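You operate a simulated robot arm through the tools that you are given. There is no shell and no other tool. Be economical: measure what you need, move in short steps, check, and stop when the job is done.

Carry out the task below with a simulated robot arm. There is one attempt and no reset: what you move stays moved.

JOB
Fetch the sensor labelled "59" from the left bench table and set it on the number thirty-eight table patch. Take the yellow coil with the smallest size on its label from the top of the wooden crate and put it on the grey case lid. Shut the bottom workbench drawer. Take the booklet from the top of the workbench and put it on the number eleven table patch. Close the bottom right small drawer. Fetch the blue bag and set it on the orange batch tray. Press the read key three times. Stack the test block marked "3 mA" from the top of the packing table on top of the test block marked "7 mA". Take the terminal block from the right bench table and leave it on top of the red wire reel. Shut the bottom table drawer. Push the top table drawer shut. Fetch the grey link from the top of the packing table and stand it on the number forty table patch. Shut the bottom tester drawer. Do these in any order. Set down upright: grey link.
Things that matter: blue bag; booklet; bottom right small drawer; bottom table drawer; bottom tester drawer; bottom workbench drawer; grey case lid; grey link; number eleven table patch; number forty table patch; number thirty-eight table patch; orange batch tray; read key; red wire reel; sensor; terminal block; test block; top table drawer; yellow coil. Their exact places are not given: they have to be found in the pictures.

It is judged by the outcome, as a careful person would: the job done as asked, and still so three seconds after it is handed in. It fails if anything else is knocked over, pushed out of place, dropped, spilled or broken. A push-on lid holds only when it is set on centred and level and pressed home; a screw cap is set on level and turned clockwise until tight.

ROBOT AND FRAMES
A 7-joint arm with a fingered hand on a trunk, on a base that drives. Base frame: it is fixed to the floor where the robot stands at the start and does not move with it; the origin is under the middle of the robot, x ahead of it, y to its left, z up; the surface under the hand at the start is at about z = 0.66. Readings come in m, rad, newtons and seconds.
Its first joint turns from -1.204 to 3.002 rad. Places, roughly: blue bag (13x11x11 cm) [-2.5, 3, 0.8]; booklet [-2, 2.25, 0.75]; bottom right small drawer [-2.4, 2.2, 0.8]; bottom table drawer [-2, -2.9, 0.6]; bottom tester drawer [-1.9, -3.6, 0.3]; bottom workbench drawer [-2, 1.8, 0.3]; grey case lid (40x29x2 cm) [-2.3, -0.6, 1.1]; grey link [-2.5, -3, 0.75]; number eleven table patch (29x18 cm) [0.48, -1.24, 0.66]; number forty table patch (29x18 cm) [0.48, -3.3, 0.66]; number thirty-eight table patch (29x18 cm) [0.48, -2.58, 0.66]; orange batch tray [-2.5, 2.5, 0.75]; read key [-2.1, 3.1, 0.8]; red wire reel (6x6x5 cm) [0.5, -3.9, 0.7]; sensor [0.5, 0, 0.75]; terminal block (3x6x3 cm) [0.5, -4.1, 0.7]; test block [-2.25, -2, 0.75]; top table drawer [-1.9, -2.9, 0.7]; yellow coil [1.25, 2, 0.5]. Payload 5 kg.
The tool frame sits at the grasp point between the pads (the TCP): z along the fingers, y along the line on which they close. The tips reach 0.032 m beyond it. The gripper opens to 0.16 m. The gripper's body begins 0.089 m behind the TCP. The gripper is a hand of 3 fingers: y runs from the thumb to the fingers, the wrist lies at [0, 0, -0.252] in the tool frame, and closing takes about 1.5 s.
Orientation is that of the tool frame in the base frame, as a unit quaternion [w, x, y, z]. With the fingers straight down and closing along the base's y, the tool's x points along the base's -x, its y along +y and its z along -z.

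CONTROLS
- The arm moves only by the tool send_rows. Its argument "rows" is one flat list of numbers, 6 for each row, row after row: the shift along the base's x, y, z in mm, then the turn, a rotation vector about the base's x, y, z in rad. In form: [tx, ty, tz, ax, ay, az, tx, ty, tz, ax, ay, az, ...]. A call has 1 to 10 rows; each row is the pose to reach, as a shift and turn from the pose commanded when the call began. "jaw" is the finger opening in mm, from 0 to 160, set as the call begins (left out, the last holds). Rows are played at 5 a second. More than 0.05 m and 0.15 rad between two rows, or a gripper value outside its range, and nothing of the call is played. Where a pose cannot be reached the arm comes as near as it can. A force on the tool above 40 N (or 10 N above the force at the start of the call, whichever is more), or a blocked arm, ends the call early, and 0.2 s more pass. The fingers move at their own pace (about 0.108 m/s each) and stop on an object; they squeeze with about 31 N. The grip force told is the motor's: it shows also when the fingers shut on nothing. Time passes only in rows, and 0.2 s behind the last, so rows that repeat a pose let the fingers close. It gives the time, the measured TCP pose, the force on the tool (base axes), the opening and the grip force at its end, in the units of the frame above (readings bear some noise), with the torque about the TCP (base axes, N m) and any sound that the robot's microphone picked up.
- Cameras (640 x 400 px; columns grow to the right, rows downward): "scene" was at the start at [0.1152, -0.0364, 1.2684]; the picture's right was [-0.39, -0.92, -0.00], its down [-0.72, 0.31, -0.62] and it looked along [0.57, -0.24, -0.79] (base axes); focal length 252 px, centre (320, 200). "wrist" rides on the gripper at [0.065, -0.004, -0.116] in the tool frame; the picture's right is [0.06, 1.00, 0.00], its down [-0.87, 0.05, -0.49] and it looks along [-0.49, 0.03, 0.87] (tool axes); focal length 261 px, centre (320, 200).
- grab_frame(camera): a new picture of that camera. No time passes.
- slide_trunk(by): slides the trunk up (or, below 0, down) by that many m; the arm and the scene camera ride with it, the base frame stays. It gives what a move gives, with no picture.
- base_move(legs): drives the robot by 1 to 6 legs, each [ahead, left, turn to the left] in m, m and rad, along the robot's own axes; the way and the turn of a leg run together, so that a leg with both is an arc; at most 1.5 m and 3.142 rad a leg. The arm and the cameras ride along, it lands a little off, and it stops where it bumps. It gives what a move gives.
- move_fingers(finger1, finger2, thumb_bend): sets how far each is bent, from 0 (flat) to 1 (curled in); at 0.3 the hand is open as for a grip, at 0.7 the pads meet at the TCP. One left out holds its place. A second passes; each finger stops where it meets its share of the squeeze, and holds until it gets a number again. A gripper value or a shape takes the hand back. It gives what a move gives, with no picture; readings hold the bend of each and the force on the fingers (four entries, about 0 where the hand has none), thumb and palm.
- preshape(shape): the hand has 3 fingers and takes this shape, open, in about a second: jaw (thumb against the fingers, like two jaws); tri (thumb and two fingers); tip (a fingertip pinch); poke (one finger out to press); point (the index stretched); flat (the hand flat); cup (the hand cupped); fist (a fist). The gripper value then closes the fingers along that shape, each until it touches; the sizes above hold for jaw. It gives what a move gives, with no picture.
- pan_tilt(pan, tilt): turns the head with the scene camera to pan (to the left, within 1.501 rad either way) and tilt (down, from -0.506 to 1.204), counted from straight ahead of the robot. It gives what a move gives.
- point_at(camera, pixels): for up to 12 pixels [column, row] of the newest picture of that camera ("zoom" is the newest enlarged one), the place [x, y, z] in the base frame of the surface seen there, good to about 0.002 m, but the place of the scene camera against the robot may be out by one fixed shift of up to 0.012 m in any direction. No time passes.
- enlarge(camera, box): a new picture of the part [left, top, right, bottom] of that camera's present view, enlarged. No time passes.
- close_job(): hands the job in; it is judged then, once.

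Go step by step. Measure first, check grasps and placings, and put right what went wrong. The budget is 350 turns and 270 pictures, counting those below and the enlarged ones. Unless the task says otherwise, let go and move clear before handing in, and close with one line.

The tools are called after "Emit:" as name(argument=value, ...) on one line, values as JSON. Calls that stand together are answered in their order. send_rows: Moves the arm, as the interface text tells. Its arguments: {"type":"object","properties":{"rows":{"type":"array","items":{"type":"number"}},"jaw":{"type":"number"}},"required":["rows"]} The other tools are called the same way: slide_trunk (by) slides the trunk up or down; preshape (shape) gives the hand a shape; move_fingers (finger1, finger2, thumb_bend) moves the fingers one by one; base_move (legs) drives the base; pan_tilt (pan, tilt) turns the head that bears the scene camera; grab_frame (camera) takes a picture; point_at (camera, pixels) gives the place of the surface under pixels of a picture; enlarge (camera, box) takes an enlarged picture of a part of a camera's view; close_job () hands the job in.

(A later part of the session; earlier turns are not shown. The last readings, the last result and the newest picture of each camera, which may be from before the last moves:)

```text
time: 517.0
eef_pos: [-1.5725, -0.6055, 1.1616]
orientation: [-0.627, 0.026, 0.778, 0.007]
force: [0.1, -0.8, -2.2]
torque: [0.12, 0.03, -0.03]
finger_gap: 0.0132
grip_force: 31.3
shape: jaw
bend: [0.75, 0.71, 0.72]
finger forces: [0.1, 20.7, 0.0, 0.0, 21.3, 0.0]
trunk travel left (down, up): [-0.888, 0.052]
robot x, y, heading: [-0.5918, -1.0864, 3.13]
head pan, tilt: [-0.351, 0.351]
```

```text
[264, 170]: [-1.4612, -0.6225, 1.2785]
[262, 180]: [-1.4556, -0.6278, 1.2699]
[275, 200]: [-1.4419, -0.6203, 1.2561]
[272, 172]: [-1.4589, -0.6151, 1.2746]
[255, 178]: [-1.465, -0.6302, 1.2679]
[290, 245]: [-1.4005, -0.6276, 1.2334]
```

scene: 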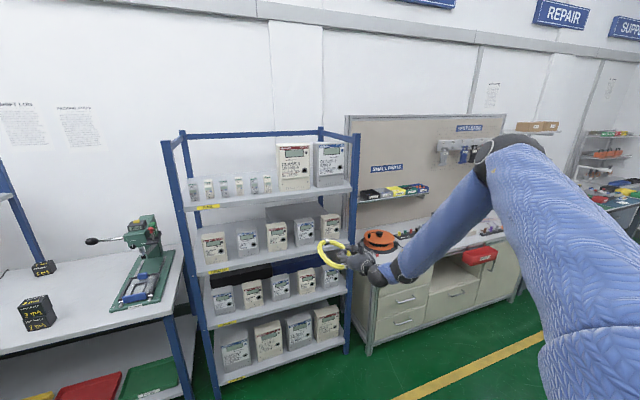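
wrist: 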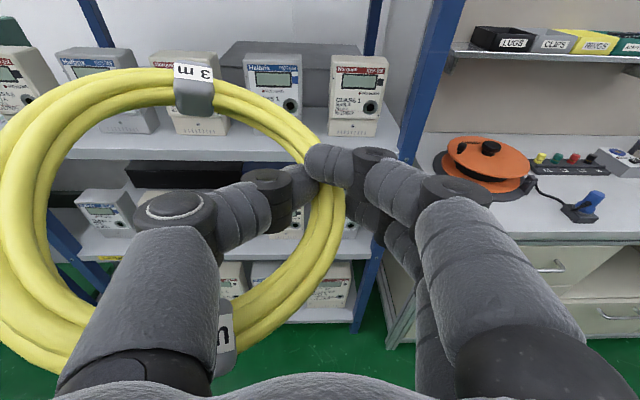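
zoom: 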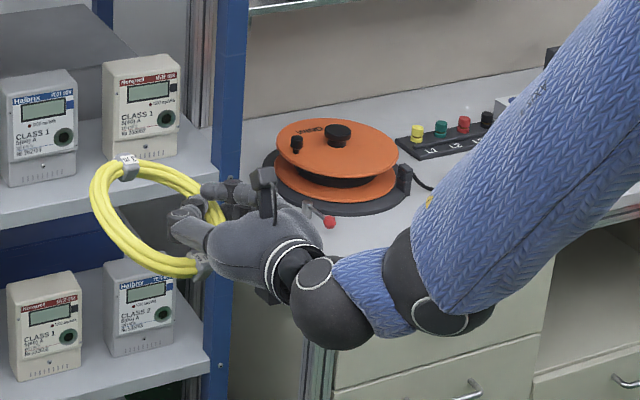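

The camera top is at scene z≈1.28; I need the lip's lower edge exactly.

Emit:
enlarge(camera="scene", box=[260, 165, 360, 240])

Emit:
point_at(camera="zoom", pixels=[[300, 155], [300, 165], [300, 172], [300, 178], [300, 184], [300, 190], [420, 150], [420, 160], [420, 168], [420, 175], [240, 345], [385, 330]])

```text
5.33 times, centred on (310, 202) of scene
```

zoom: 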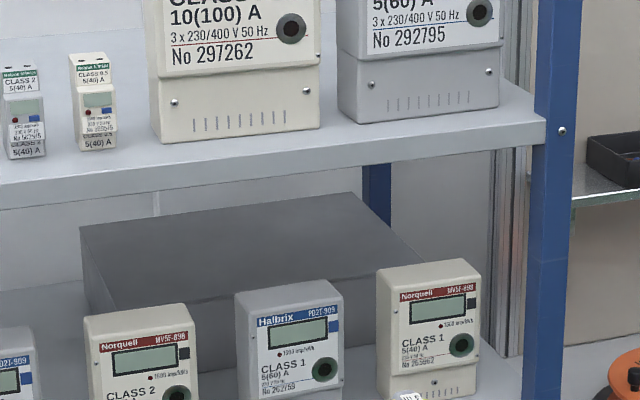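

```text
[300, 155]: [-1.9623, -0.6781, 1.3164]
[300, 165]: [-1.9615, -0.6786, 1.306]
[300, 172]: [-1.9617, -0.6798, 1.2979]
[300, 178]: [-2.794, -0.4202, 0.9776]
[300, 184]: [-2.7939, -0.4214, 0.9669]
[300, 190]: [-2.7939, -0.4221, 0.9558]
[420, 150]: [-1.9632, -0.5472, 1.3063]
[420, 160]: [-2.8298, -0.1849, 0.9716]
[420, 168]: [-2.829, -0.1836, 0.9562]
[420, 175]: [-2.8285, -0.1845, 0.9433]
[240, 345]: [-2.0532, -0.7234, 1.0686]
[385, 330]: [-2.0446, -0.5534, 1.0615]
```

Lip bottom is at scene 1.294; camera top 1.281, coil bottom 1.142 versus meter tops 1.124: margins of 1.2–1.8 cm. I align y to −0.58 and drive in partway.

Emit:
base_move(legs=[[0, -0.022, 0], [0.3, 0, 0]])

Emit:
grab_frame(camera="scene")

Emit:
enlarge(camera="scene", box=[220, 170, 400, 300])

Emit:
grab_frame(camera="wrist")

```text
time: 519.5
eef_pos: [-1.8757, -0.5826, 1.1617]
orientation: [-0.628, 0.025, 0.778, 0.005]
force: [0.2, -0.1, -1.4]
torque: [0.08, -0.01, 0.01]
finger_gap: 0.013
grip_force: 30.8
shape: jaw
bend: [0.75, 0.71, 0.72]
finger forces: [0.1, 20.8, 0.0, 0.1, 21.5, 0.0]
trunk travel left (down, up): [-0.888, 0.052]
robot x, y, heading: [-0.8922, -1.0618, 3.133]
head pan, tilt: [-0.351, 0.351]
```

```text
72 pictures are left
```

scene: 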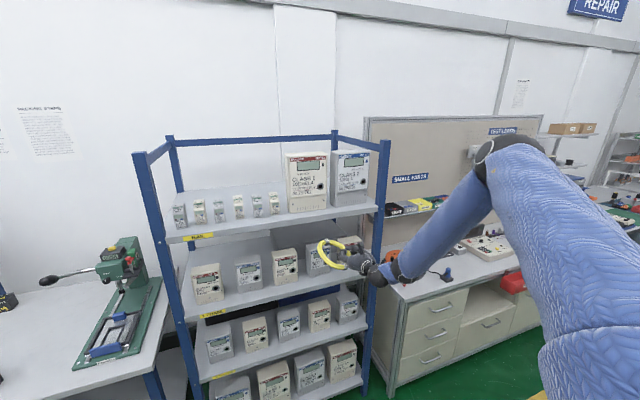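

```text
3.08 times, centred on (310, 235) of scene
```

zoom: 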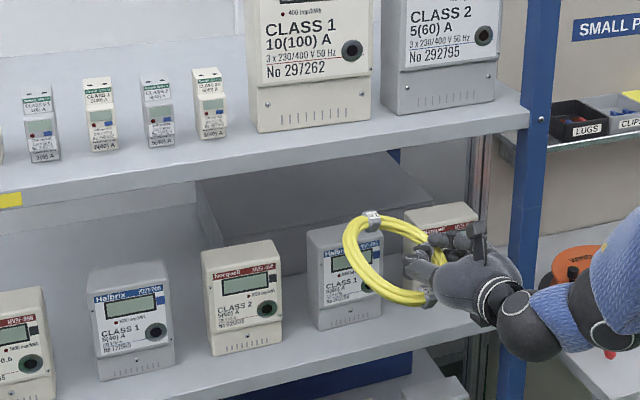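

```text
70 pictures are left
```

wrist: 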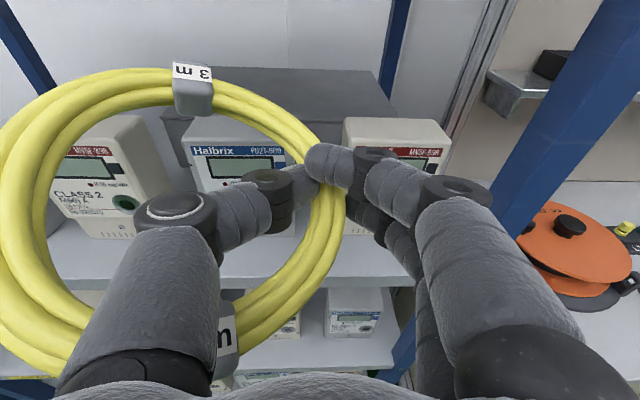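

All clear so far. I advance 0.16 m more and check.

Emit:
base_move(legs=[[0.16, 0, 0]])

Emit:
enlarge(camera="scene", box=[220, 170, 400, 300])

Emit:
grab_frame(camera="wrist")

```text
time: 520.9
eef_pos: [-2.0368, -0.5857, 1.1635]
orientation: [-0.628, 0.023, 0.778, 0.004]
force: [-0.3, 0.7, -1.3]
torque: [0.09, -0.02, 0.0]
finger_gap: 0.0134
grip_force: 31.1
shape: jaw
bend: [0.75, 0.71, 0.72]
finger forces: [0.1, 20.8, 0.0, 0.1, 21.5, 0.1]
trunk travel left (down, up): [-0.888, 0.052]
robot x, y, heading: [-1.0521, -1.0626, 3.143]
head pan, tilt: [-0.351, 0.351]
```

```text
3.08 times, centred on (310, 235) of scene
```

zoom: 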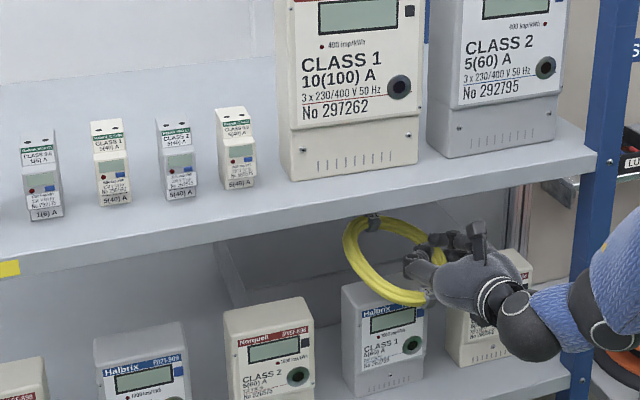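

```text
68 pictures are left
```

wrist: 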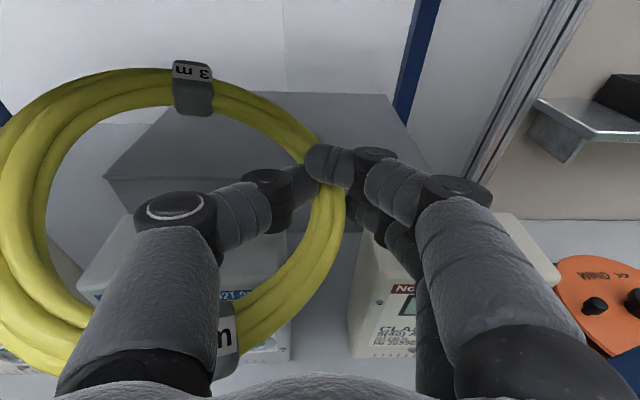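

Still clear. I measure the lid's corners and check the camera-to-lip clearance from pixels.

Emit:
point_at(camera="wrist", pixels=[[110, 176], [200, 182], [425, 168], [388, 97], [250, 110], [240, 150], [110, 250], [520, 225], [350, 180]])

Emit:
point_at(camera="zoom", pixels=[[473, 225], [480, 235], [477, 215], [470, 205], [350, 250], [390, 300], [420, 300], [375, 222]])

```text
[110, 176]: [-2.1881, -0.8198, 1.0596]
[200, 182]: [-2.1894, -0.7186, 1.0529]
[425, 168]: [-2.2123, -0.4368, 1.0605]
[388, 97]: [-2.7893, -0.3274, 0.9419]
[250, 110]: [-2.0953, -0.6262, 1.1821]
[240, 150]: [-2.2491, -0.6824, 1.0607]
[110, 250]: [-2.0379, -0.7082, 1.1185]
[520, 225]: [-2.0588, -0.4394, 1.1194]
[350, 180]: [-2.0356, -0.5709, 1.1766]
```

```text
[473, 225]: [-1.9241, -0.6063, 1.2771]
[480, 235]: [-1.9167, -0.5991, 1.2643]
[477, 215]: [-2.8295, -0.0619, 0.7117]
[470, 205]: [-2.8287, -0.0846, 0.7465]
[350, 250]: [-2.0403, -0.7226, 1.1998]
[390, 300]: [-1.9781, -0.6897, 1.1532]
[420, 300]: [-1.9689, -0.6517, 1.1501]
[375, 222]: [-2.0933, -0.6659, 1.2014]
```

Lid top is 1.0605, front edge x −2.188, y −0.82..−0.42. I advance 0.12 m, then lower 28 mm once the coil is past the meters.

Emit:
base_move(legs=[[0.125, 0, 0]])

Emit:
enlarge(camera="scene", box=[240, 170, 420, 300])

Emit:
grab_frame(camera="wrist")

```text
time: 522.2
eef_pos: [-2.1629, -0.5834, 1.1628]
orientation: [-0.628, 0.025, 0.778, 0.006]
force: [0.0, -0.2, -1.9]
torque: [0.08, -0.01, 0.0]
finger_gap: 0.0132
grip_force: 30.9
shape: jaw
bend: [0.75, 0.71, 0.72]
finger forces: [0.0, 21.0, 0.0, 0.1, 21.7, 0.1]
trunk travel left (down, up): [-0.888, 0.052]
robot x, y, heading: [-1.1806, -1.0623, 3.135]
head pan, tilt: [-0.351, 0.351]
```

```text
3.08 times, centred on (330, 235) of scene
```

zoom: 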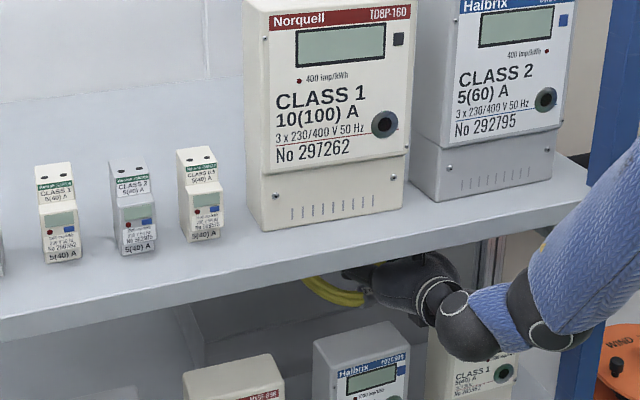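

```text
66 pictures are left
```

wrist: 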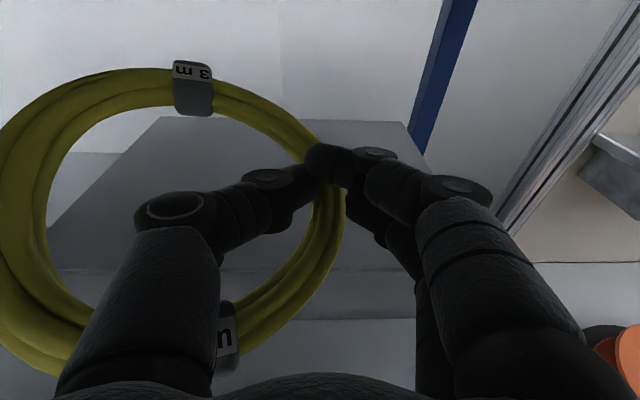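

No contact. I lower 28 mm with the trunk, then advance another 0.11 m.

Emit:
slide_trunk(by=-0.025)

Emit:
base_move(legs=[[0.11, 0, 0]])

Emit:
enlarge(camera="scene", box=[240, 190, 440, 320])

Emit:
grab_frame(camera="wrist")

```text
time: 522.9
eef_pos: [-2.1628, -0.5844, 1.1374]
orientation: [-0.628, 0.025, 0.778, 0.005]
force: [-0.3, 0.2, -0.2]
torque: [0.06, 0.01, -0.02]
finger_gap: 0.013
grip_force: 31.0
shape: jaw
bend: [0.75, 0.71, 0.72]
finger forces: [0.0, 20.9, 0.0, 0.1, 21.8, 0.0]
trunk travel left (down, up): [-0.863, 0.077]
robot x, y, heading: [-1.1832, -1.0626, 3.14]
head pan, tilt: [-0.351, 0.351]
```

```text
time: 524.0
eef_pos: [-2.2336, -0.5803, 1.1258]
orientation: [-0.621, 0.026, 0.783, 0.005]
force: [0.5, -0.1, -1.1]
torque: [0.1, -0.01, 0.02]
finger_gap: 0.013
grip_force: 31.1
shape: jaw
bend: [0.75, 0.71, 0.72]
finger forces: [2.4, 20.6, 0.1, 0.0, 21.6, 0.0]
trunk travel left (down, up): [-0.863, 0.077]
robot x, y, heading: [-1.2588, -1.061, 3.134]
head pan, tilt: [-0.351, 0.351]
stopped in leg 1: the robot was blocked; the commanded pose is now the measured one
```

```text
3.08 times, centred on (340, 255) of scene
```

zoom: 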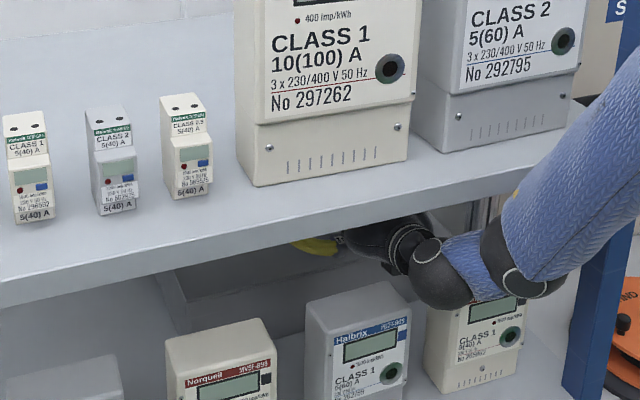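

```text
64 pictures are left
```

wrist: 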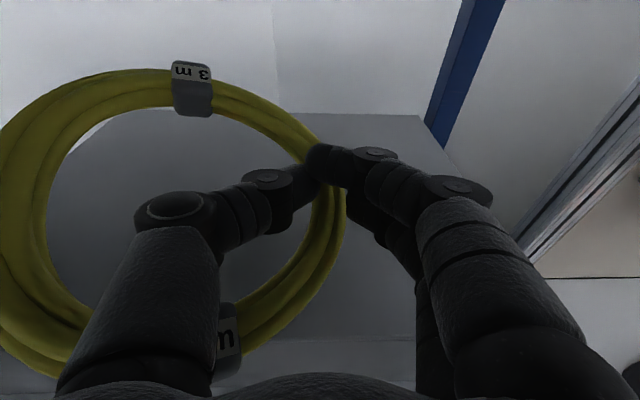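

The robot was blocked at TCP x −2.234 – probably the forearm at the shelf lip (TCP pressed down 1 cm). I back off 4 cm at once and instead extend the arm, which flattens the forearm.

Emit:
base_move(legs=[[-0.06, 0, 0]])

Emit:
send_rows(rows=[-20, 0, 0, 0, 0, 0, -40, 0, 0, 0, 0, 0, -60, 0, 0, 0, 0, 0])

Emit:
enlarge(camera="scene", box=[240, 190, 440, 320])

```text
time: 525.0
eef_pos: [-2.1699, -0.5805, 1.1279]
orientation: [-0.622, 0.027, 0.783, 0.005]
force: [0.6, -0.1, -1.1]
torque: [0.07, -0.06, -0.01]
finger_gap: 0.0133
grip_force: 30.5
shape: jaw
bend: [0.75, 0.71, 0.72]
finger forces: [2.5, 20.6, 0.1, 0.0, 21.6, 0.1]
trunk travel left (down, up): [-0.863, 0.077]
robot x, y, heading: [-1.202, -1.0628, 3.138]
head pan, tilt: [-0.351, 0.351]
```

```text
time: 525.8
eef_pos: [-2.2081, -0.5776, 1.1217]
orientation: [-0.612, 0.028, 0.791, 0.005]
force: [0.5, 0.3, -0.9]
torque: [0.05, 0.0, 0.02]
finger_gap: 0.0132
grip_force: 31.3
shape: jaw
bend: [0.75, 0.71, 0.72]
finger forces: [0.0, 20.6, 0.0, 0.0, 21.6, 0.1]
out of reach, approached as far as the arm can: row 2, 3
trunk travel left (down, up): [-0.863, 0.077]
robot x, y, heading: [-1.2014, -1.0589, 3.129]
head pan, tilt: [-0.351, 0.351]
```

```text
3.08 times, centred on (340, 255) of scene
```

zoom: 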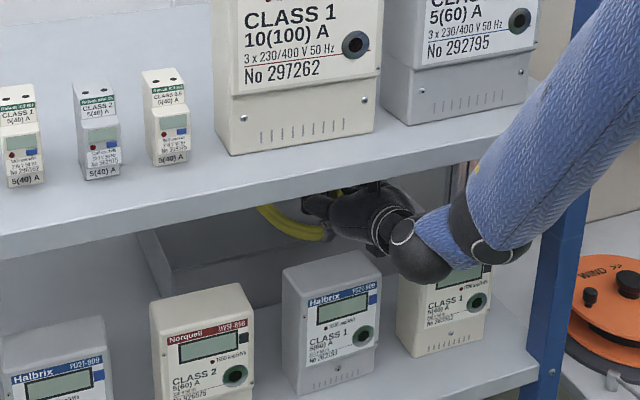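

The arm is at its reach limit with the trunk too high (forearm steep). I back out, lower the trunk 0.3 m and raise the hand by the arm instead, so that the forearm becomes flat.

Emit:
base_move(legs=[[-0.03, 0, 0]])

Emit:
slide_trunk(by=0.04)

Emit:
base_move(legs=[[-0.5, 0, 0]])

Emit:
slide_trunk(by=-0.3)

Emit:
send_rows(rows=[0, 0, 45, 0, 0, 0, 10, 0, 90, 0, 0, 0, 20, 0, 135, 0, 0, 0, 30, 0, 180, 0, 0, 0, 30, 0, 225, 0, 0, 0, 30, 0, 270, 0, 0, 0, 30, 0, 300, 0, 0, 0])

Emit:
grab_frame(camera="scene")

```text
time: 526.6
eef_pos: [-2.2001, -0.5784, 1.137]
orientation: [-0.619, 0.027, 0.785, 0.003]
force: [-2.1, 0.3, -2.2]
torque: [0.08, 0.04, 0.04]
finger_gap: 0.0133
grip_force: 30.7
shape: jaw
bend: [0.75, 0.71, 0.72]
finger forces: [0.1, 20.8, 0.0, 0.1, 21.5, 0.0]
trunk travel left (down, up): [-0.863, 0.077]
robot x, y, heading: [-1.1717, -1.0601, 3.131]
head pan, tilt: [-0.351, 0.351]
```

```text
time: 527.4
eef_pos: [-2.191, -0.5748, 1.1762]
orientation: [-0.617, 0.027, 0.787, 0.008]
force: [-1.4, -0.7, -1.1]
torque: [0.13, -0.03, -0.09]
finger_gap: 0.0133
grip_force: 30.7
shape: jaw
bend: [0.75, 0.71, 0.72]
finger forces: [0.0, 20.7, 0.0, 0.0, 21.7, 0.0]
trunk travel left (down, up): [-0.903, 0.037]
robot x, y, heading: [-1.1714, -1.0645, 3.13]
head pan, tilt: [-0.351, 0.351]
stopped: the force on the tool passed its limit at 104 N (the readings are from after the stop); the commanded pose is now the measured one
```

```text
time: 530.3
eef_pos: [-1.7011, -0.5809, 1.1753]
orientation: [-0.616, 0.026, 0.787, 0.007]
force: [0.4, -0.4, -1.0]
torque: [0.09, 0.03, 0.0]
finger_gap: 0.0134
grip_force: 30.7
shape: jaw
bend: [0.75, 0.71, 0.72]
finger forces: [0.0, 20.8, 0.0, 0.0, 21.8, 0.0]
trunk travel left (down, up): [-0.903, 0.037]
robot x, y, heading: [-0.6784, -1.0658, 3.132]
head pan, tilt: [-0.351, 0.351]
```

```text
time: 533.3
eef_pos: [-1.7007, -0.5805, 0.876]
orientation: [-0.617, 0.026, 0.786, 0.007]
force: [-0.5, 0.9, -1.2]
torque: [0.14, 0.01, 0.0]
finger_gap: 0.0134
grip_force: 31.0
shape: jaw
bend: [0.75, 0.71, 0.72]
finger forces: [0.0, 20.8, 0.0, 0.0, 21.7, 0.0]
trunk travel left (down, up): [-0.603, 0.337]
robot x, y, heading: [-0.6771, -1.0669, 3.136]
head pan, tilt: [-0.351, 0.351]
```

```text
time: 534.9
eef_pos: [-1.6703, -0.5805, 1.1758]
orientation: [-0.617, 0.027, 0.787, 0.008]
force: [0.3, 0.3, -1.7]
torque: [0.09, -0.04, 0.0]
finger_gap: 0.0131
grip_force: 31.1
shape: jaw
bend: [0.75, 0.71, 0.72]
finger forces: [0.1, 20.8, 0.1, 0.0, 21.8, 0.0]
trunk travel left (down, up): [-0.603, 0.337]
robot x, y, heading: [-0.673, -1.0669, 3.137]
head pan, tilt: [-0.351, 0.351]
```

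```text
62 pictures are left
```

scene: 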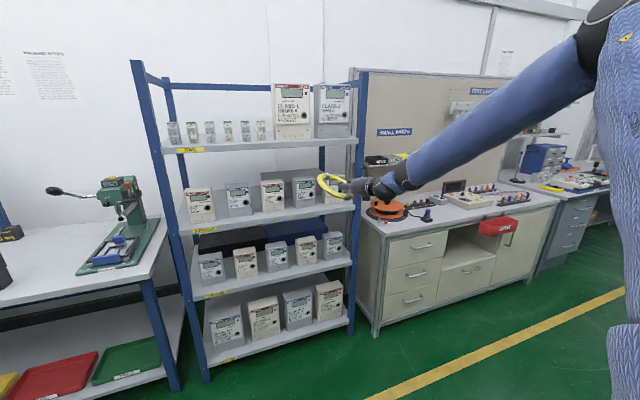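

The trunk lift inside met the shelf (force spike), so I check that the upper shelf's items haven't shifted, and measure the forearm slope now.

Emit:
point_at(camera="scene", pixels=[[385, 185], [400, 175], [420, 168], [460, 140], [500, 110], [560, 70], [350, 185], [375, 190]])

Emit:
enlarge(camera="scene", box=[130, 60, 370, 220])

```text
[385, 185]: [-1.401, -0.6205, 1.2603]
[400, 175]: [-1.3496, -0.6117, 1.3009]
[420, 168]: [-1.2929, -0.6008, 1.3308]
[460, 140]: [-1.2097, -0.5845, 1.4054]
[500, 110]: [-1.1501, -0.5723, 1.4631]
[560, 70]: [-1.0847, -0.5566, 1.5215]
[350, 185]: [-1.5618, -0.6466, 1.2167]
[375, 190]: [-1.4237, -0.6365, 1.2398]
```

```text
2.50 times, centred on (250, 140) of scene
```

zoom: 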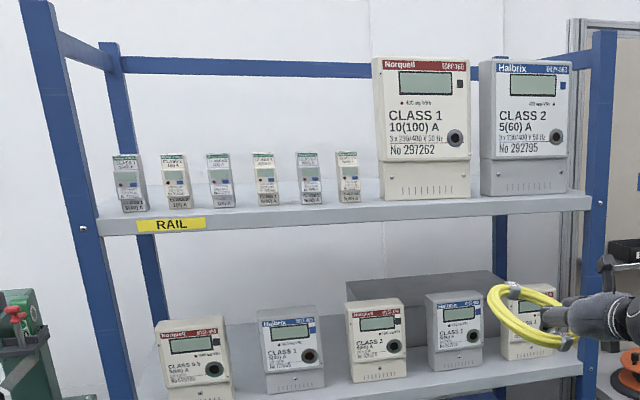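

Everything stands as before. I lower the trunk a further 0.3 m with the hand raised equally, to bring the forearm nearly level.

Emit:
slide_trunk(by=-0.3)

Emit:
send_rows(rows=[0, 0, 45, 0, 0, 0, 0, 0, 90, 0, 0, 0, 0, 0, 135, 0, 0, 0, 0, 0, 180, 0, 0, 0, 0, 0, 225, 0, 0, 0, 0, 0, 270, 0, 0, 0, 0, 0, 287, 0, 0, 0])

Emit:
grab_frame(camera="scene")

Emit:
enlarge(camera="scene", box=[270, 100, 440, 240])

```text
time: 537.9
eef_pos: [-1.6706, -0.5825, 0.8756]
orientation: [-0.616, 0.025, 0.787, 0.006]
force: [0.7, -0.9, -1.3]
torque: [0.1, -0.02, 0.02]
finger_gap: 0.0131
grip_force: 30.6
shape: jaw
bend: [0.75, 0.71, 0.72]
finger forces: [0.0, 20.9, 0.0, 0.1, 21.8, 0.1]
trunk travel left (down, up): [-0.303, 0.637]
robot x, y, heading: [-0.677, -1.061, 3.128]
head pan, tilt: [-0.351, 0.351]
```

```text
time: 539.5
eef_pos: [-1.6697, -0.5808, 1.1624]
orientation: [-0.617, 0.026, 0.787, 0.007]
force: [0.0, -0.1, -2.0]
torque: [0.13, 0.01, 0.03]
finger_gap: 0.0131
grip_force: 31.1
shape: jaw
bend: [0.75, 0.71, 0.72]
finger forces: [0.0, 20.9, 0.1, 0.0, 21.7, 0.0]
trunk travel left (down, up): [-0.303, 0.637]
robot x, y, heading: [-0.6762, -1.0619, 3.13]
head pan, tilt: [-0.351, 0.351]
```

```text
60 pictures are left
```

scene: 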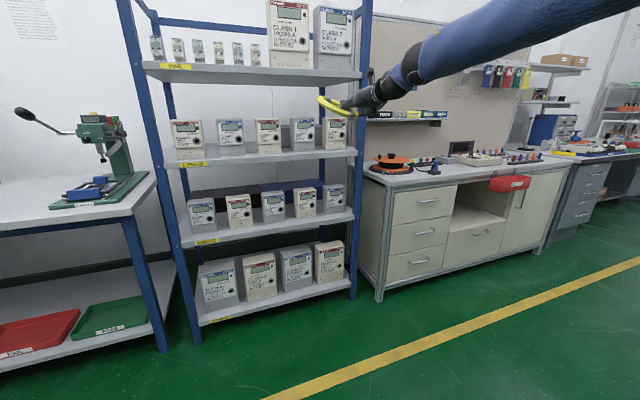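

```text
2.86 times, centred on (355, 170) of scene
```

zoom: 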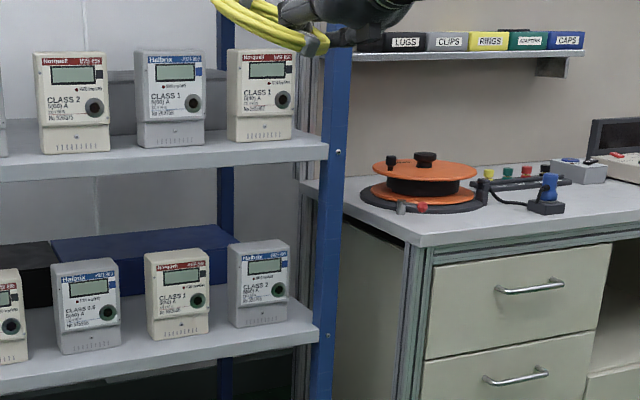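

Emit:
point_at(camera="scene", pixels=[[405, 55], [420, 45], [440, 35], [480, 15], [390, 90], [380, 75], [372, 72], [400, 68], [325, 97], [345, 110], [320, 100], [335, 112]])

Emit:
enlarge(camera="scene", box=[290, 40, 460, 140])

```text
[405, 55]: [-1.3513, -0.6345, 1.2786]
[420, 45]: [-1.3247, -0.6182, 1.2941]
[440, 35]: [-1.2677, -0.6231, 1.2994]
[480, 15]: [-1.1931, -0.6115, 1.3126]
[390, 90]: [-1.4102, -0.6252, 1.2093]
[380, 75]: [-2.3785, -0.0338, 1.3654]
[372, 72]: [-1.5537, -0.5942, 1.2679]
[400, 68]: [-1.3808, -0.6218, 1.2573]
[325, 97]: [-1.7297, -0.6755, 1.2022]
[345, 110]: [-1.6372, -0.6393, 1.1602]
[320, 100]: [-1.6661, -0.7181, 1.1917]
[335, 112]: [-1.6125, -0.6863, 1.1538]
```

```text
3.76 times, centred on (375, 90) of scene
```

zoom: 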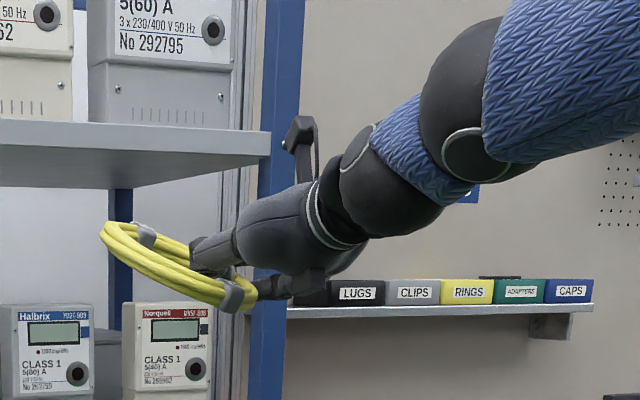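

The forearm is now almost level: at the lip its top will be ~1.276 vs 1.294. I drive in again, 0.3 m then 0.19 m.

Emit:
base_move(legs=[[0.3, 0, 0]])

Emit:
enlarge(camera="scene", box=[270, 30, 440, 140])

Emit:
grab_frame(camera="wrist")

```text
time: 541.5
eef_pos: [-1.9727, -0.5787, 1.1619]
orientation: [-0.617, 0.026, 0.786, 0.007]
force: [0.2, 0.8, -2.8]
torque: [0.07, 0.0, 0.0]
finger_gap: 0.013
grip_force: 31.3
shape: jaw
bend: [0.75, 0.71, 0.72]
finger forces: [0.1, 21.0, 0.1, 0.1, 21.8, 0.0]
trunk travel left (down, up): [-0.303, 0.637]
robot x, y, heading: [-0.9832, -1.0652, 3.138]
head pan, tilt: [-0.351, 0.351]
```

```text
3.64 times, centred on (355, 85) of scene
```

zoom: 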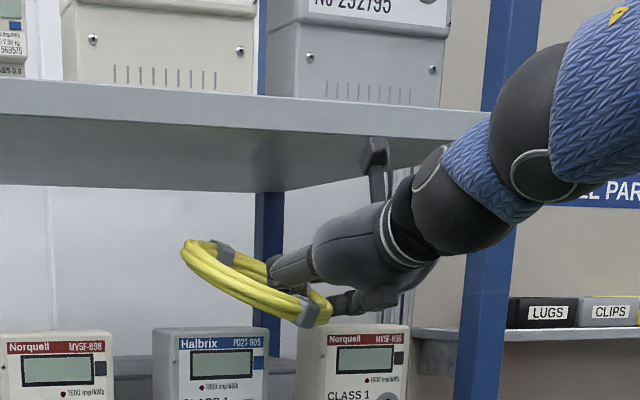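

```text
56 pictures are left
```

wrist: 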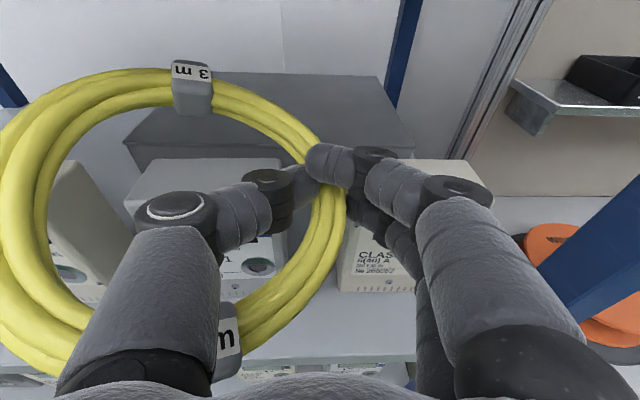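

Emit:
point_at(camera="zoom", pixels=[[377, 143], [365, 155], [385, 150], [350, 308], [370, 300], [315, 322], [330, 318], [355, 328], [420, 130], [300, 170], [300, 182]])

```text
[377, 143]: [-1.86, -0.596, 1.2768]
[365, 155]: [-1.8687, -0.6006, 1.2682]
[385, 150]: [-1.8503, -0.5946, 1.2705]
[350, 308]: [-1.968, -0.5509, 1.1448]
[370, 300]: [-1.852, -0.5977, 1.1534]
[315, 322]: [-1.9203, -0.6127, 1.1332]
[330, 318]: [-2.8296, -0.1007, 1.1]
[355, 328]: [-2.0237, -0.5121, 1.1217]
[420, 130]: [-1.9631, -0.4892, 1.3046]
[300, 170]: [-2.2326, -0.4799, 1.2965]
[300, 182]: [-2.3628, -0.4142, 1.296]
```

The band on the coil's near side is lowest (≈1.13). I raise 5 mm to balance both clearances and go on.

Emit:
slide_trunk(by=0.005)

Emit:
base_move(legs=[[0.1, 0, 0]])

Emit:
grab_frame(camera="scene")

Emit:
enlarge(camera="scene", box=[250, 20, 420, 140])

```text
time: 542.1
eef_pos: [-1.9729, -0.5784, 1.1669]
orientation: [-0.616, 0.026, 0.787, 0.007]
force: [0.4, 0.0, -1.9]
torque: [0.09, 0.02, -0.02]
finger_gap: 0.0132
grip_force: 31.1
shape: jaw
bend: [0.75, 0.71, 0.72]
finger forces: [0.0, 21.0, 0.0, 0.0, 21.8, 0.1]
trunk travel left (down, up): [-0.308, 0.632]
robot x, y, heading: [-0.9777, -1.0621, 3.132]
head pan, tilt: [-0.351, 0.351]
```

```text
time: 543.2
eef_pos: [-2.0749, -0.5778, 1.1662]
orientation: [-0.616, 0.025, 0.787, 0.006]
force: [0.3, -0.3, -1.8]
torque: [0.07, 0.01, -0.05]
finger_gap: 0.0132
grip_force: 30.9
shape: jaw
bend: [0.75, 0.71, 0.72]
finger forces: [0.1, 20.9, 0.0, 0.0, 21.9, 0.0]
trunk travel left (down, up): [-0.308, 0.632]
robot x, y, heading: [-1.0801, -1.066, 3.135]
head pan, tilt: [-0.351, 0.351]
```

```text
55 pictures are left
```

scene: 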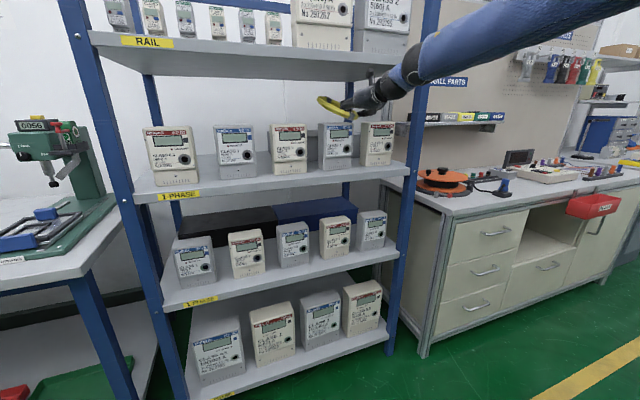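

```text
3.33 times, centred on (335, 80) of scene
```

zoom: 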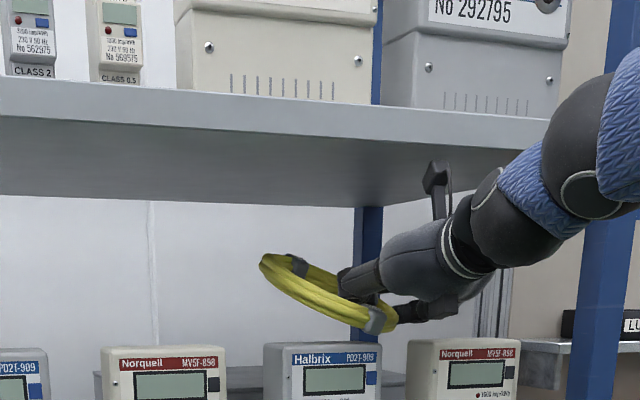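

Passing cleanly. Another 0.09 m.

Emit:
base_move(legs=[[0.09, 0, 0]])

Emit:
enlarge(camera="scene", box=[250, 20, 420, 140])

```text
time: 544.3
eef_pos: [-2.1651, -0.5795, 1.1655]
orientation: [-0.616, 0.026, 0.787, 0.007]
force: [0.6, -0.3, -2.0]
torque: [0.1, 0.03, -0.02]
finger_gap: 0.0134
grip_force: 30.9
shape: jaw
bend: [0.75, 0.71, 0.72]
finger forces: [0.0, 21.0, 0.1, 0.0, 21.9, 0.0]
trunk travel left (down, up): [-0.308, 0.632]
robot x, y, heading: [-1.1697, -1.0587, 3.133]
head pan, tilt: [-0.351, 0.351]
```

```text
3.33 times, centred on (335, 80) of scene
```

zoom: 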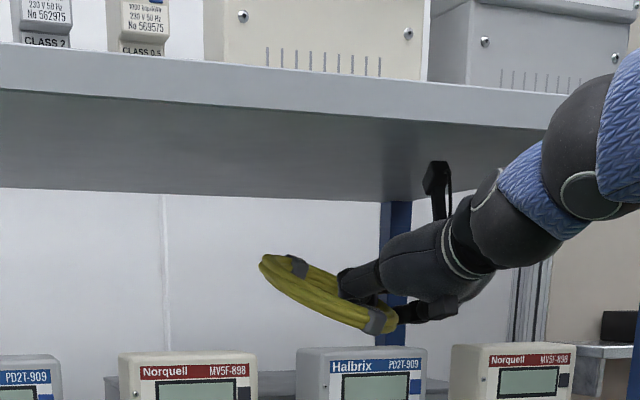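

Coil is past the meters. I lower 20 mm and advance 0.1 m.

Emit:
slide_trunk(by=-0.02)

Emit:
base_move(legs=[[0.1, 0, 0]])

Emit:
enlarge(camera="scene", box=[250, 20, 440, 150])

Emit:
grab_frame(camera="wrist")

```text
time: 545.0
eef_pos: [-2.1642, -0.5771, 1.146]
orientation: [-0.616, 0.026, 0.787, 0.007]
force: [0.0, 0.3, -1.3]
torque: [0.1, -0.02, 0.0]
finger_gap: 0.0136
grip_force: 31.0
shape: jaw
bend: [0.75, 0.71, 0.72]
finger forces: [0.0, 21.1, 0.0, 0.0, 22.0, 0.0]
trunk travel left (down, up): [-0.288, 0.652]
robot x, y, heading: [-1.1699, -1.0622, 3.137]
head pan, tilt: [-0.351, 0.351]
```

```text
time: 546.1
eef_pos: [-2.2478, -0.5789, 1.1423]
orientation: [-0.615, 0.025, 0.788, 0.005]
force: [0.5, 1.1, -2.0]
torque: [0.08, -0.02, 0.02]
finger_gap: 0.0135
grip_force: 30.9
shape: jaw
bend: [0.75, 0.71, 0.72]
finger forces: [0.0, 20.9, 0.0, 0.0, 21.9, 0.0]
trunk travel left (down, up): [-0.288, 0.652]
robot x, y, heading: [-1.2642, -1.0615, 3.129]
head pan, tilt: [-0.351, 0.351]
```

```text
3.08 times, centred on (345, 85) of scene
```

zoom: 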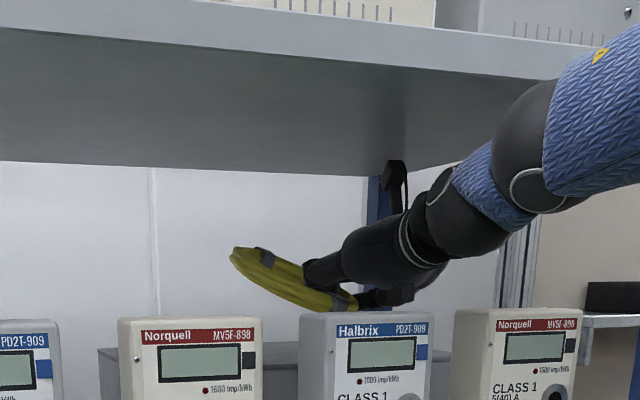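

```text
51 pictures are left
```

wrist: 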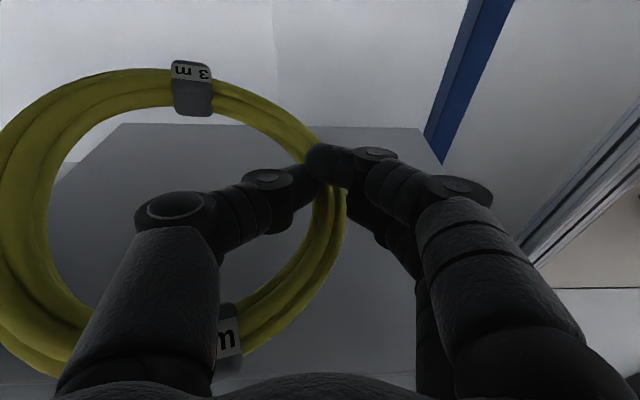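

TCP moved slightly less than the base (light brush). I measure the lowest hand/wrist parts vs the meters before lowering.

Emit:
point_at(camera="zoom", pixels=[[470, 255], [500, 240], [400, 300], [375, 300], [340, 305], [345, 315], [440, 262], [365, 318], [540, 85], [395, 162]])

```text
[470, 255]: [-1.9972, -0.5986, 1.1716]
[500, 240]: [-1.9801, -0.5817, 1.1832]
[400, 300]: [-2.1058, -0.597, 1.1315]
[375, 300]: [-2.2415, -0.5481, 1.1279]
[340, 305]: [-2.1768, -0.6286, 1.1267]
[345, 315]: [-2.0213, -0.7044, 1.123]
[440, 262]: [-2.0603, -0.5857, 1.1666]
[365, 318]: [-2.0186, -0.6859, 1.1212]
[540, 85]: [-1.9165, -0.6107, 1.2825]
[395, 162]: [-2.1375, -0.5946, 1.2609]
```

The wrist clears the meters by 4 cm, so I lower 30 mm, then advance 3 cm more.

Emit:
slide_trunk(by=-0.028)

Emit:
base_move(legs=[[0.03, 0, 0]])

Emit:
enlarge(camera="scene", box=[250, 20, 440, 150])

```text
time: 546.9
eef_pos: [-2.2603, -0.5789, 1.1077]
orientation: [-0.61, 0.023, 0.792, 0.004]
force: [0.3, -0.1, -0.7]
torque: [0.04, -0.03, -0.03]
finger_gap: 0.0133
grip_force: 31.3
shape: jaw
bend: [0.75, 0.71, 0.72]
finger forces: [0.0, 20.9, 0.0, 0.1, 21.9, 0.0]
trunk travel left (down, up): [-0.26, 0.68]
robot x, y, heading: [-1.2667, -1.0609, 3.133]
head pan, tilt: [-0.351, 0.351]
```

```text
time: 547.7
eef_pos: [-2.2905, -0.5798, 1.1043]
orientation: [-0.609, 0.024, 0.792, 0.005]
force: [0.7, -0.6, -2.8]
torque: [0.13, 0.0, 0.0]
finger_gap: 0.0135
grip_force: 31.0
shape: jaw
bend: [0.75, 0.71, 0.72]
finger forces: [0.0, 21.0, 0.1, 0.0, 21.8, 0.0]
trunk travel left (down, up): [-0.26, 0.68]
robot x, y, heading: [-1.2988, -1.0608, 3.131]
head pan, tilt: [-0.351, 0.351]
```

```text
3.08 times, centred on (345, 85) of scene
```

zoom: 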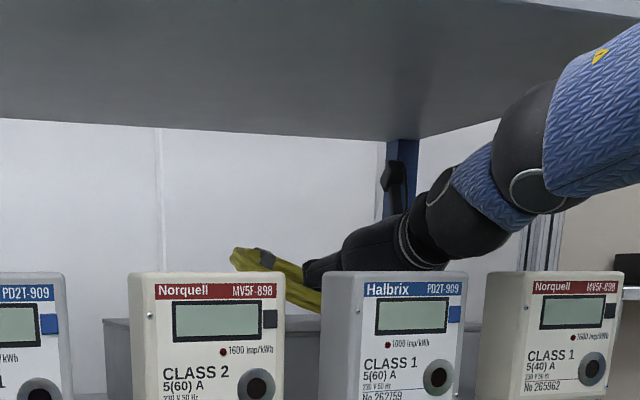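

The coil is wholly over the lid (TCP x −2.29, coil ~1.5 cm above). I open the fingers to release it.

Emit:
send_rows(rows=[0, 0, 0, 0, 0, 0, 0, 0, 0, 0, 0, 0, 0, 0, 0, 0, 0, 0, 0, 0, 0, 0, 0, 0, 0, 0, 0, 0, 0, 0], jaw=55)

Emit:
grab_frame(camera="wrist")

Emit:
enlarge(camera="scene", box=[250, 20, 440, 150])

```text
time: 548.9
eef_pos: [-2.2898, -0.5806, 1.1042]
orientation: [-0.61, 0.024, 0.792, 0.004]
force: [0.6, -0.3, -0.8]
torque: [0.0, -0.03, -0.01]
finger_gap: 0.0546
grip_force: 0.0
shape: jaw
bend: [0.73, 0.73, 0.7]
finger forces: [0.1, 0.0, 0.1, 0.1, 0.0, 0.0]
trunk travel left (down, up): [-0.26, 0.68]
robot x, y, heading: [-1.2997, -1.0598, 3.129]
head pan, tilt: [-0.351, 0.351]
```

```text
49 pictures are left
```

wrist: 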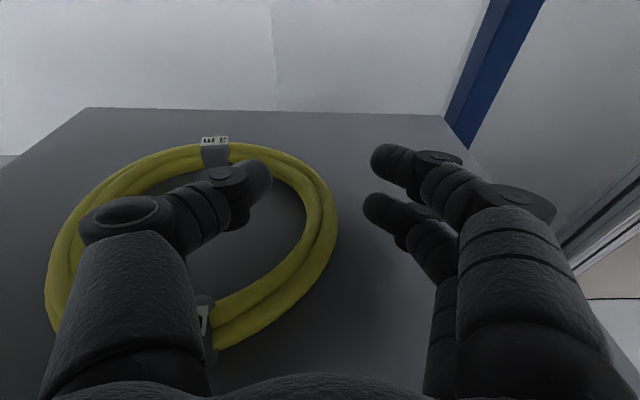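

```text
3.08 times, centred on (345, 85) of scene
```

zoom: 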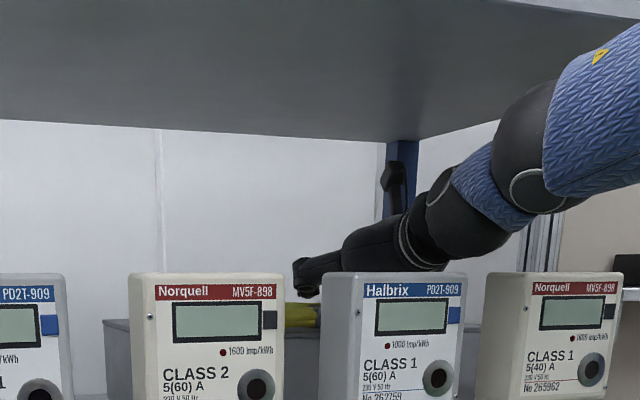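

The coil lies flat on the lid. I retreat in careful stairs: a little back, a little up.

Emit:
base_move(legs=[[-0.03, 0, 0]])

Emit:
slide_trunk(by=0.018)

Emit:
base_move(legs=[[-0.03, 0, 0]])

Emit:
slide_trunk(by=0.02)

Emit:
grab_frame(camera="wrist")

```text
time: 549.7
eef_pos: [-2.2574, -0.5812, 1.107]
orientation: [-0.61, 0.023, 0.792, 0.004]
force: [-0.2, -0.2, 0.9]
torque: [0.0, -0.06, 0.01]
finger_gap: 0.0545
grip_force: 0.0
shape: jaw
bend: [0.73, 0.73, 0.7]
finger forces: [0.0, 0.0, 0.0, 0.0, 0.0, 0.1]
trunk travel left (down, up): [-0.26, 0.68]
robot x, y, heading: [-1.2677, -1.061, 3.13]
head pan, tilt: [-0.351, 0.351]
```

```text
time: 550.4
eef_pos: [-2.2592, -0.581, 1.1227]
orientation: [-0.61, 0.025, 0.792, 0.005]
force: [0.0, -0.7, -0.4]
torque: [-0.04, -0.01, -0.01]
finger_gap: 0.0545
grip_force: 0.0
shape: jaw
bend: [0.73, 0.73, 0.7]
finger forces: [0.0, 0.0, 0.1, 0.0, 0.0, 0.0]
trunk travel left (down, up): [-0.278, 0.662]
robot x, y, heading: [-1.2686, -1.0597, 3.133]
head pan, tilt: [-0.351, 0.351]
```

```text
time: 551.2
eef_pos: [-2.2276, -0.5799, 1.1248]
orientation: [-0.61, 0.024, 0.792, 0.005]
force: [0.4, 0.5, 0.4]
torque: [-0.04, -0.02, -0.04]
finger_gap: 0.0544
grip_force: 0.0
shape: jaw
bend: [0.73, 0.73, 0.7]
finger forces: [0.0, 0.0, 0.0, 0.0, 0.0, 0.0]
trunk travel left (down, up): [-0.278, 0.662]
robot x, y, heading: [-1.2447, -1.0583, 3.132]
head pan, tilt: [-0.351, 0.351]
```

```text
time: 551.9
eef_pos: [-2.2286, -0.5796, 1.1445]
orientation: [-0.61, 0.024, 0.792, 0.005]
force: [-0.8, 0.8, 0.4]
torque: [0.0, 0.04, 0.0]
finger_gap: 0.0546
grip_force: 0.1
shape: jaw
bend: [0.73, 0.73, 0.7]
finger forces: [0.1, 0.0, 0.0, 0.1, 0.1, 0.0]
trunk travel left (down, up): [-0.298, 0.642]
robot x, y, heading: [-1.2404, -1.0594, 3.134]
head pan, tilt: [-0.351, 0.351]
```

```text
47 pictures are left
```

wrist: 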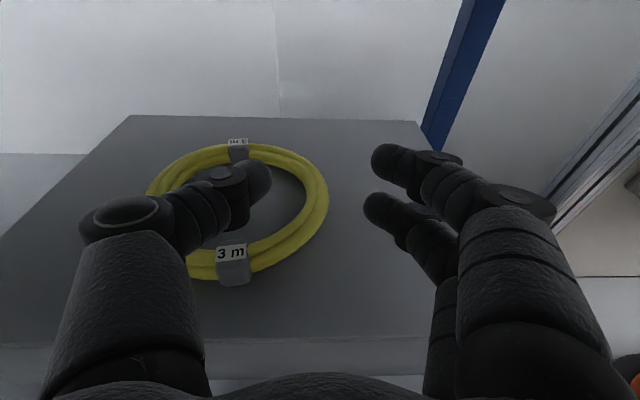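

Clear of the coil. I go on: back 6 cm, up 2 cm, then out.

Emit:
base_move(legs=[[-0.062, 0, 0]])

Emit:
slide_trunk(by=0.021)

Emit:
base_move(legs=[[-0.25, 0, 0], [-0.3, 0, 0]])

Emit:
grab_frame(camera="scene")

Emit:
grab_frame(camera="wrist")

```text
time: 552.9
eef_pos: [-2.1648, -0.5791, 1.1446]
orientation: [-0.611, 0.025, 0.791, 0.006]
force: [-0.2, 0.0, -0.2]
torque: [-0.02, 0.04, -0.02]
finger_gap: 0.0547
grip_force: 0.0
shape: jaw
bend: [0.73, 0.73, 0.7]
finger forces: [0.0, 0.0, 0.1, 0.1, 0.0, 0.0]
trunk travel left (down, up): [-0.298, 0.642]
robot x, y, heading: [-1.1774, -1.0635, 3.127]
head pan, tilt: [-0.351, 0.351]
```

```text
time: 553.5
eef_pos: [-2.1674, -0.5786, 1.1644]
orientation: [-0.611, 0.024, 0.791, 0.005]
force: [-0.9, 0.0, -0.3]
torque: [0.01, -0.03, 0.05]
finger_gap: 0.0545
grip_force: 0.1
shape: jaw
bend: [0.73, 0.73, 0.7]
finger forces: [0.0, 0.0, 0.0, 0.1, 0.0, 0.0]
trunk travel left (down, up): [-0.319, 0.621]
robot x, y, heading: [-1.1762, -1.0612, 3.132]
head pan, tilt: [-0.351, 0.351]
```

```text
time: 557.0
eef_pos: [-1.6185, -0.5865, 1.1656]
orientation: [-0.611, 0.023, 0.791, 0.004]
force: [0.3, -0.2, 1.0]
torque: [-0.02, 0.0, -0.01]
finger_gap: 0.0545
grip_force: 0.1
shape: jaw
bend: [0.73, 0.73, 0.7]
finger forces: [0.0, 0.0, 0.1, 0.0, 0.1, 0.1]
trunk travel left (down, up): [-0.319, 0.621]
robot x, y, heading: [-0.6311, -1.0674, 3.137]
head pan, tilt: [-0.351, 0.351]
```

```text
46 pictures are left
```

scene: 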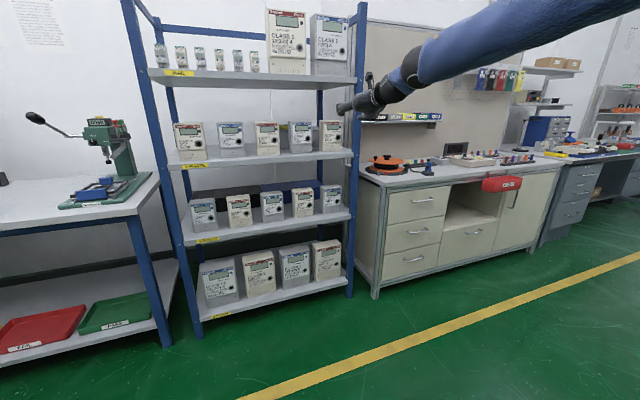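

```text
45 pictures are left
```

wrist: 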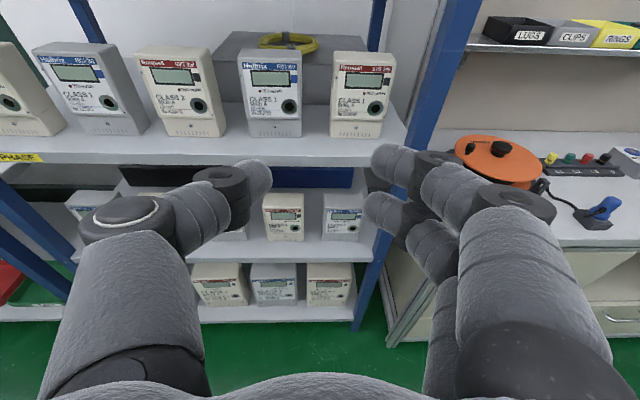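

The coil rests on the lid and all meters stand. A last glance at the packing table drawers and blocks.

Emit:
base_move(legs=[[0, 0.9, 0]])

Emit:
pan_tilt(pan=0.35, tilt=0.4)

Emit:
grab_frame(camera="scene")

Emit:
enlarge(camera="scene", box=[160, 60, 500, 280])

```text
time: 561.7
eef_pos: [-1.6268, -1.4835, 1.1654]
orientation: [-0.611, 0.025, 0.791, 0.006]
force: [-0.4, -0.1, 0.5]
torque: [-0.01, -0.01, 0.0]
finger_gap: 0.0544
grip_force: 0.0
shape: jaw
bend: [0.73, 0.73, 0.7]
finger forces: [0.1, 0.0, 0.0, 0.0, 0.0, 0.0]
trunk travel left (down, up): [-0.319, 0.621]
robot x, y, heading: [-0.6386, -1.9674, 3.129]
head pan, tilt: [-0.351, 0.351]
```

```text
time: 562.8
eef_pos: [-1.6272, -1.482, 1.1656]
orientation: [-0.611, 0.025, 0.791, 0.005]
force: [-0.1, 0.6, 0.1]
torque: [0.01, 0.0, 0.0]
finger_gap: 0.0549
grip_force: 0.1
shape: jaw
bend: [0.73, 0.73, 0.7]
finger forces: [0.0, 0.0, 0.1, 0.0, 0.1, 0.0]
trunk travel left (down, up): [-0.319, 0.621]
robot x, y, heading: [-0.6378, -1.965, 3.128]
head pan, tilt: [0.351, 0.4]
```

```text
44 pictures are left
```

scene: 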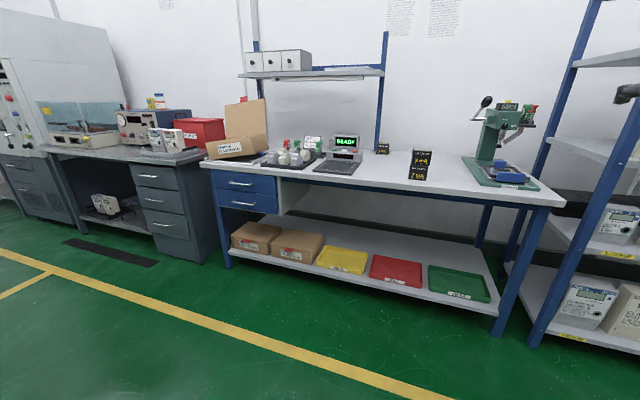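

```text
1.82 times, centred on (330, 170) of scene
```

zoom: 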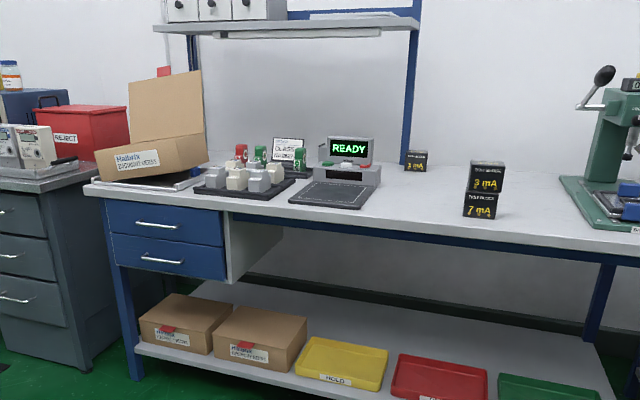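

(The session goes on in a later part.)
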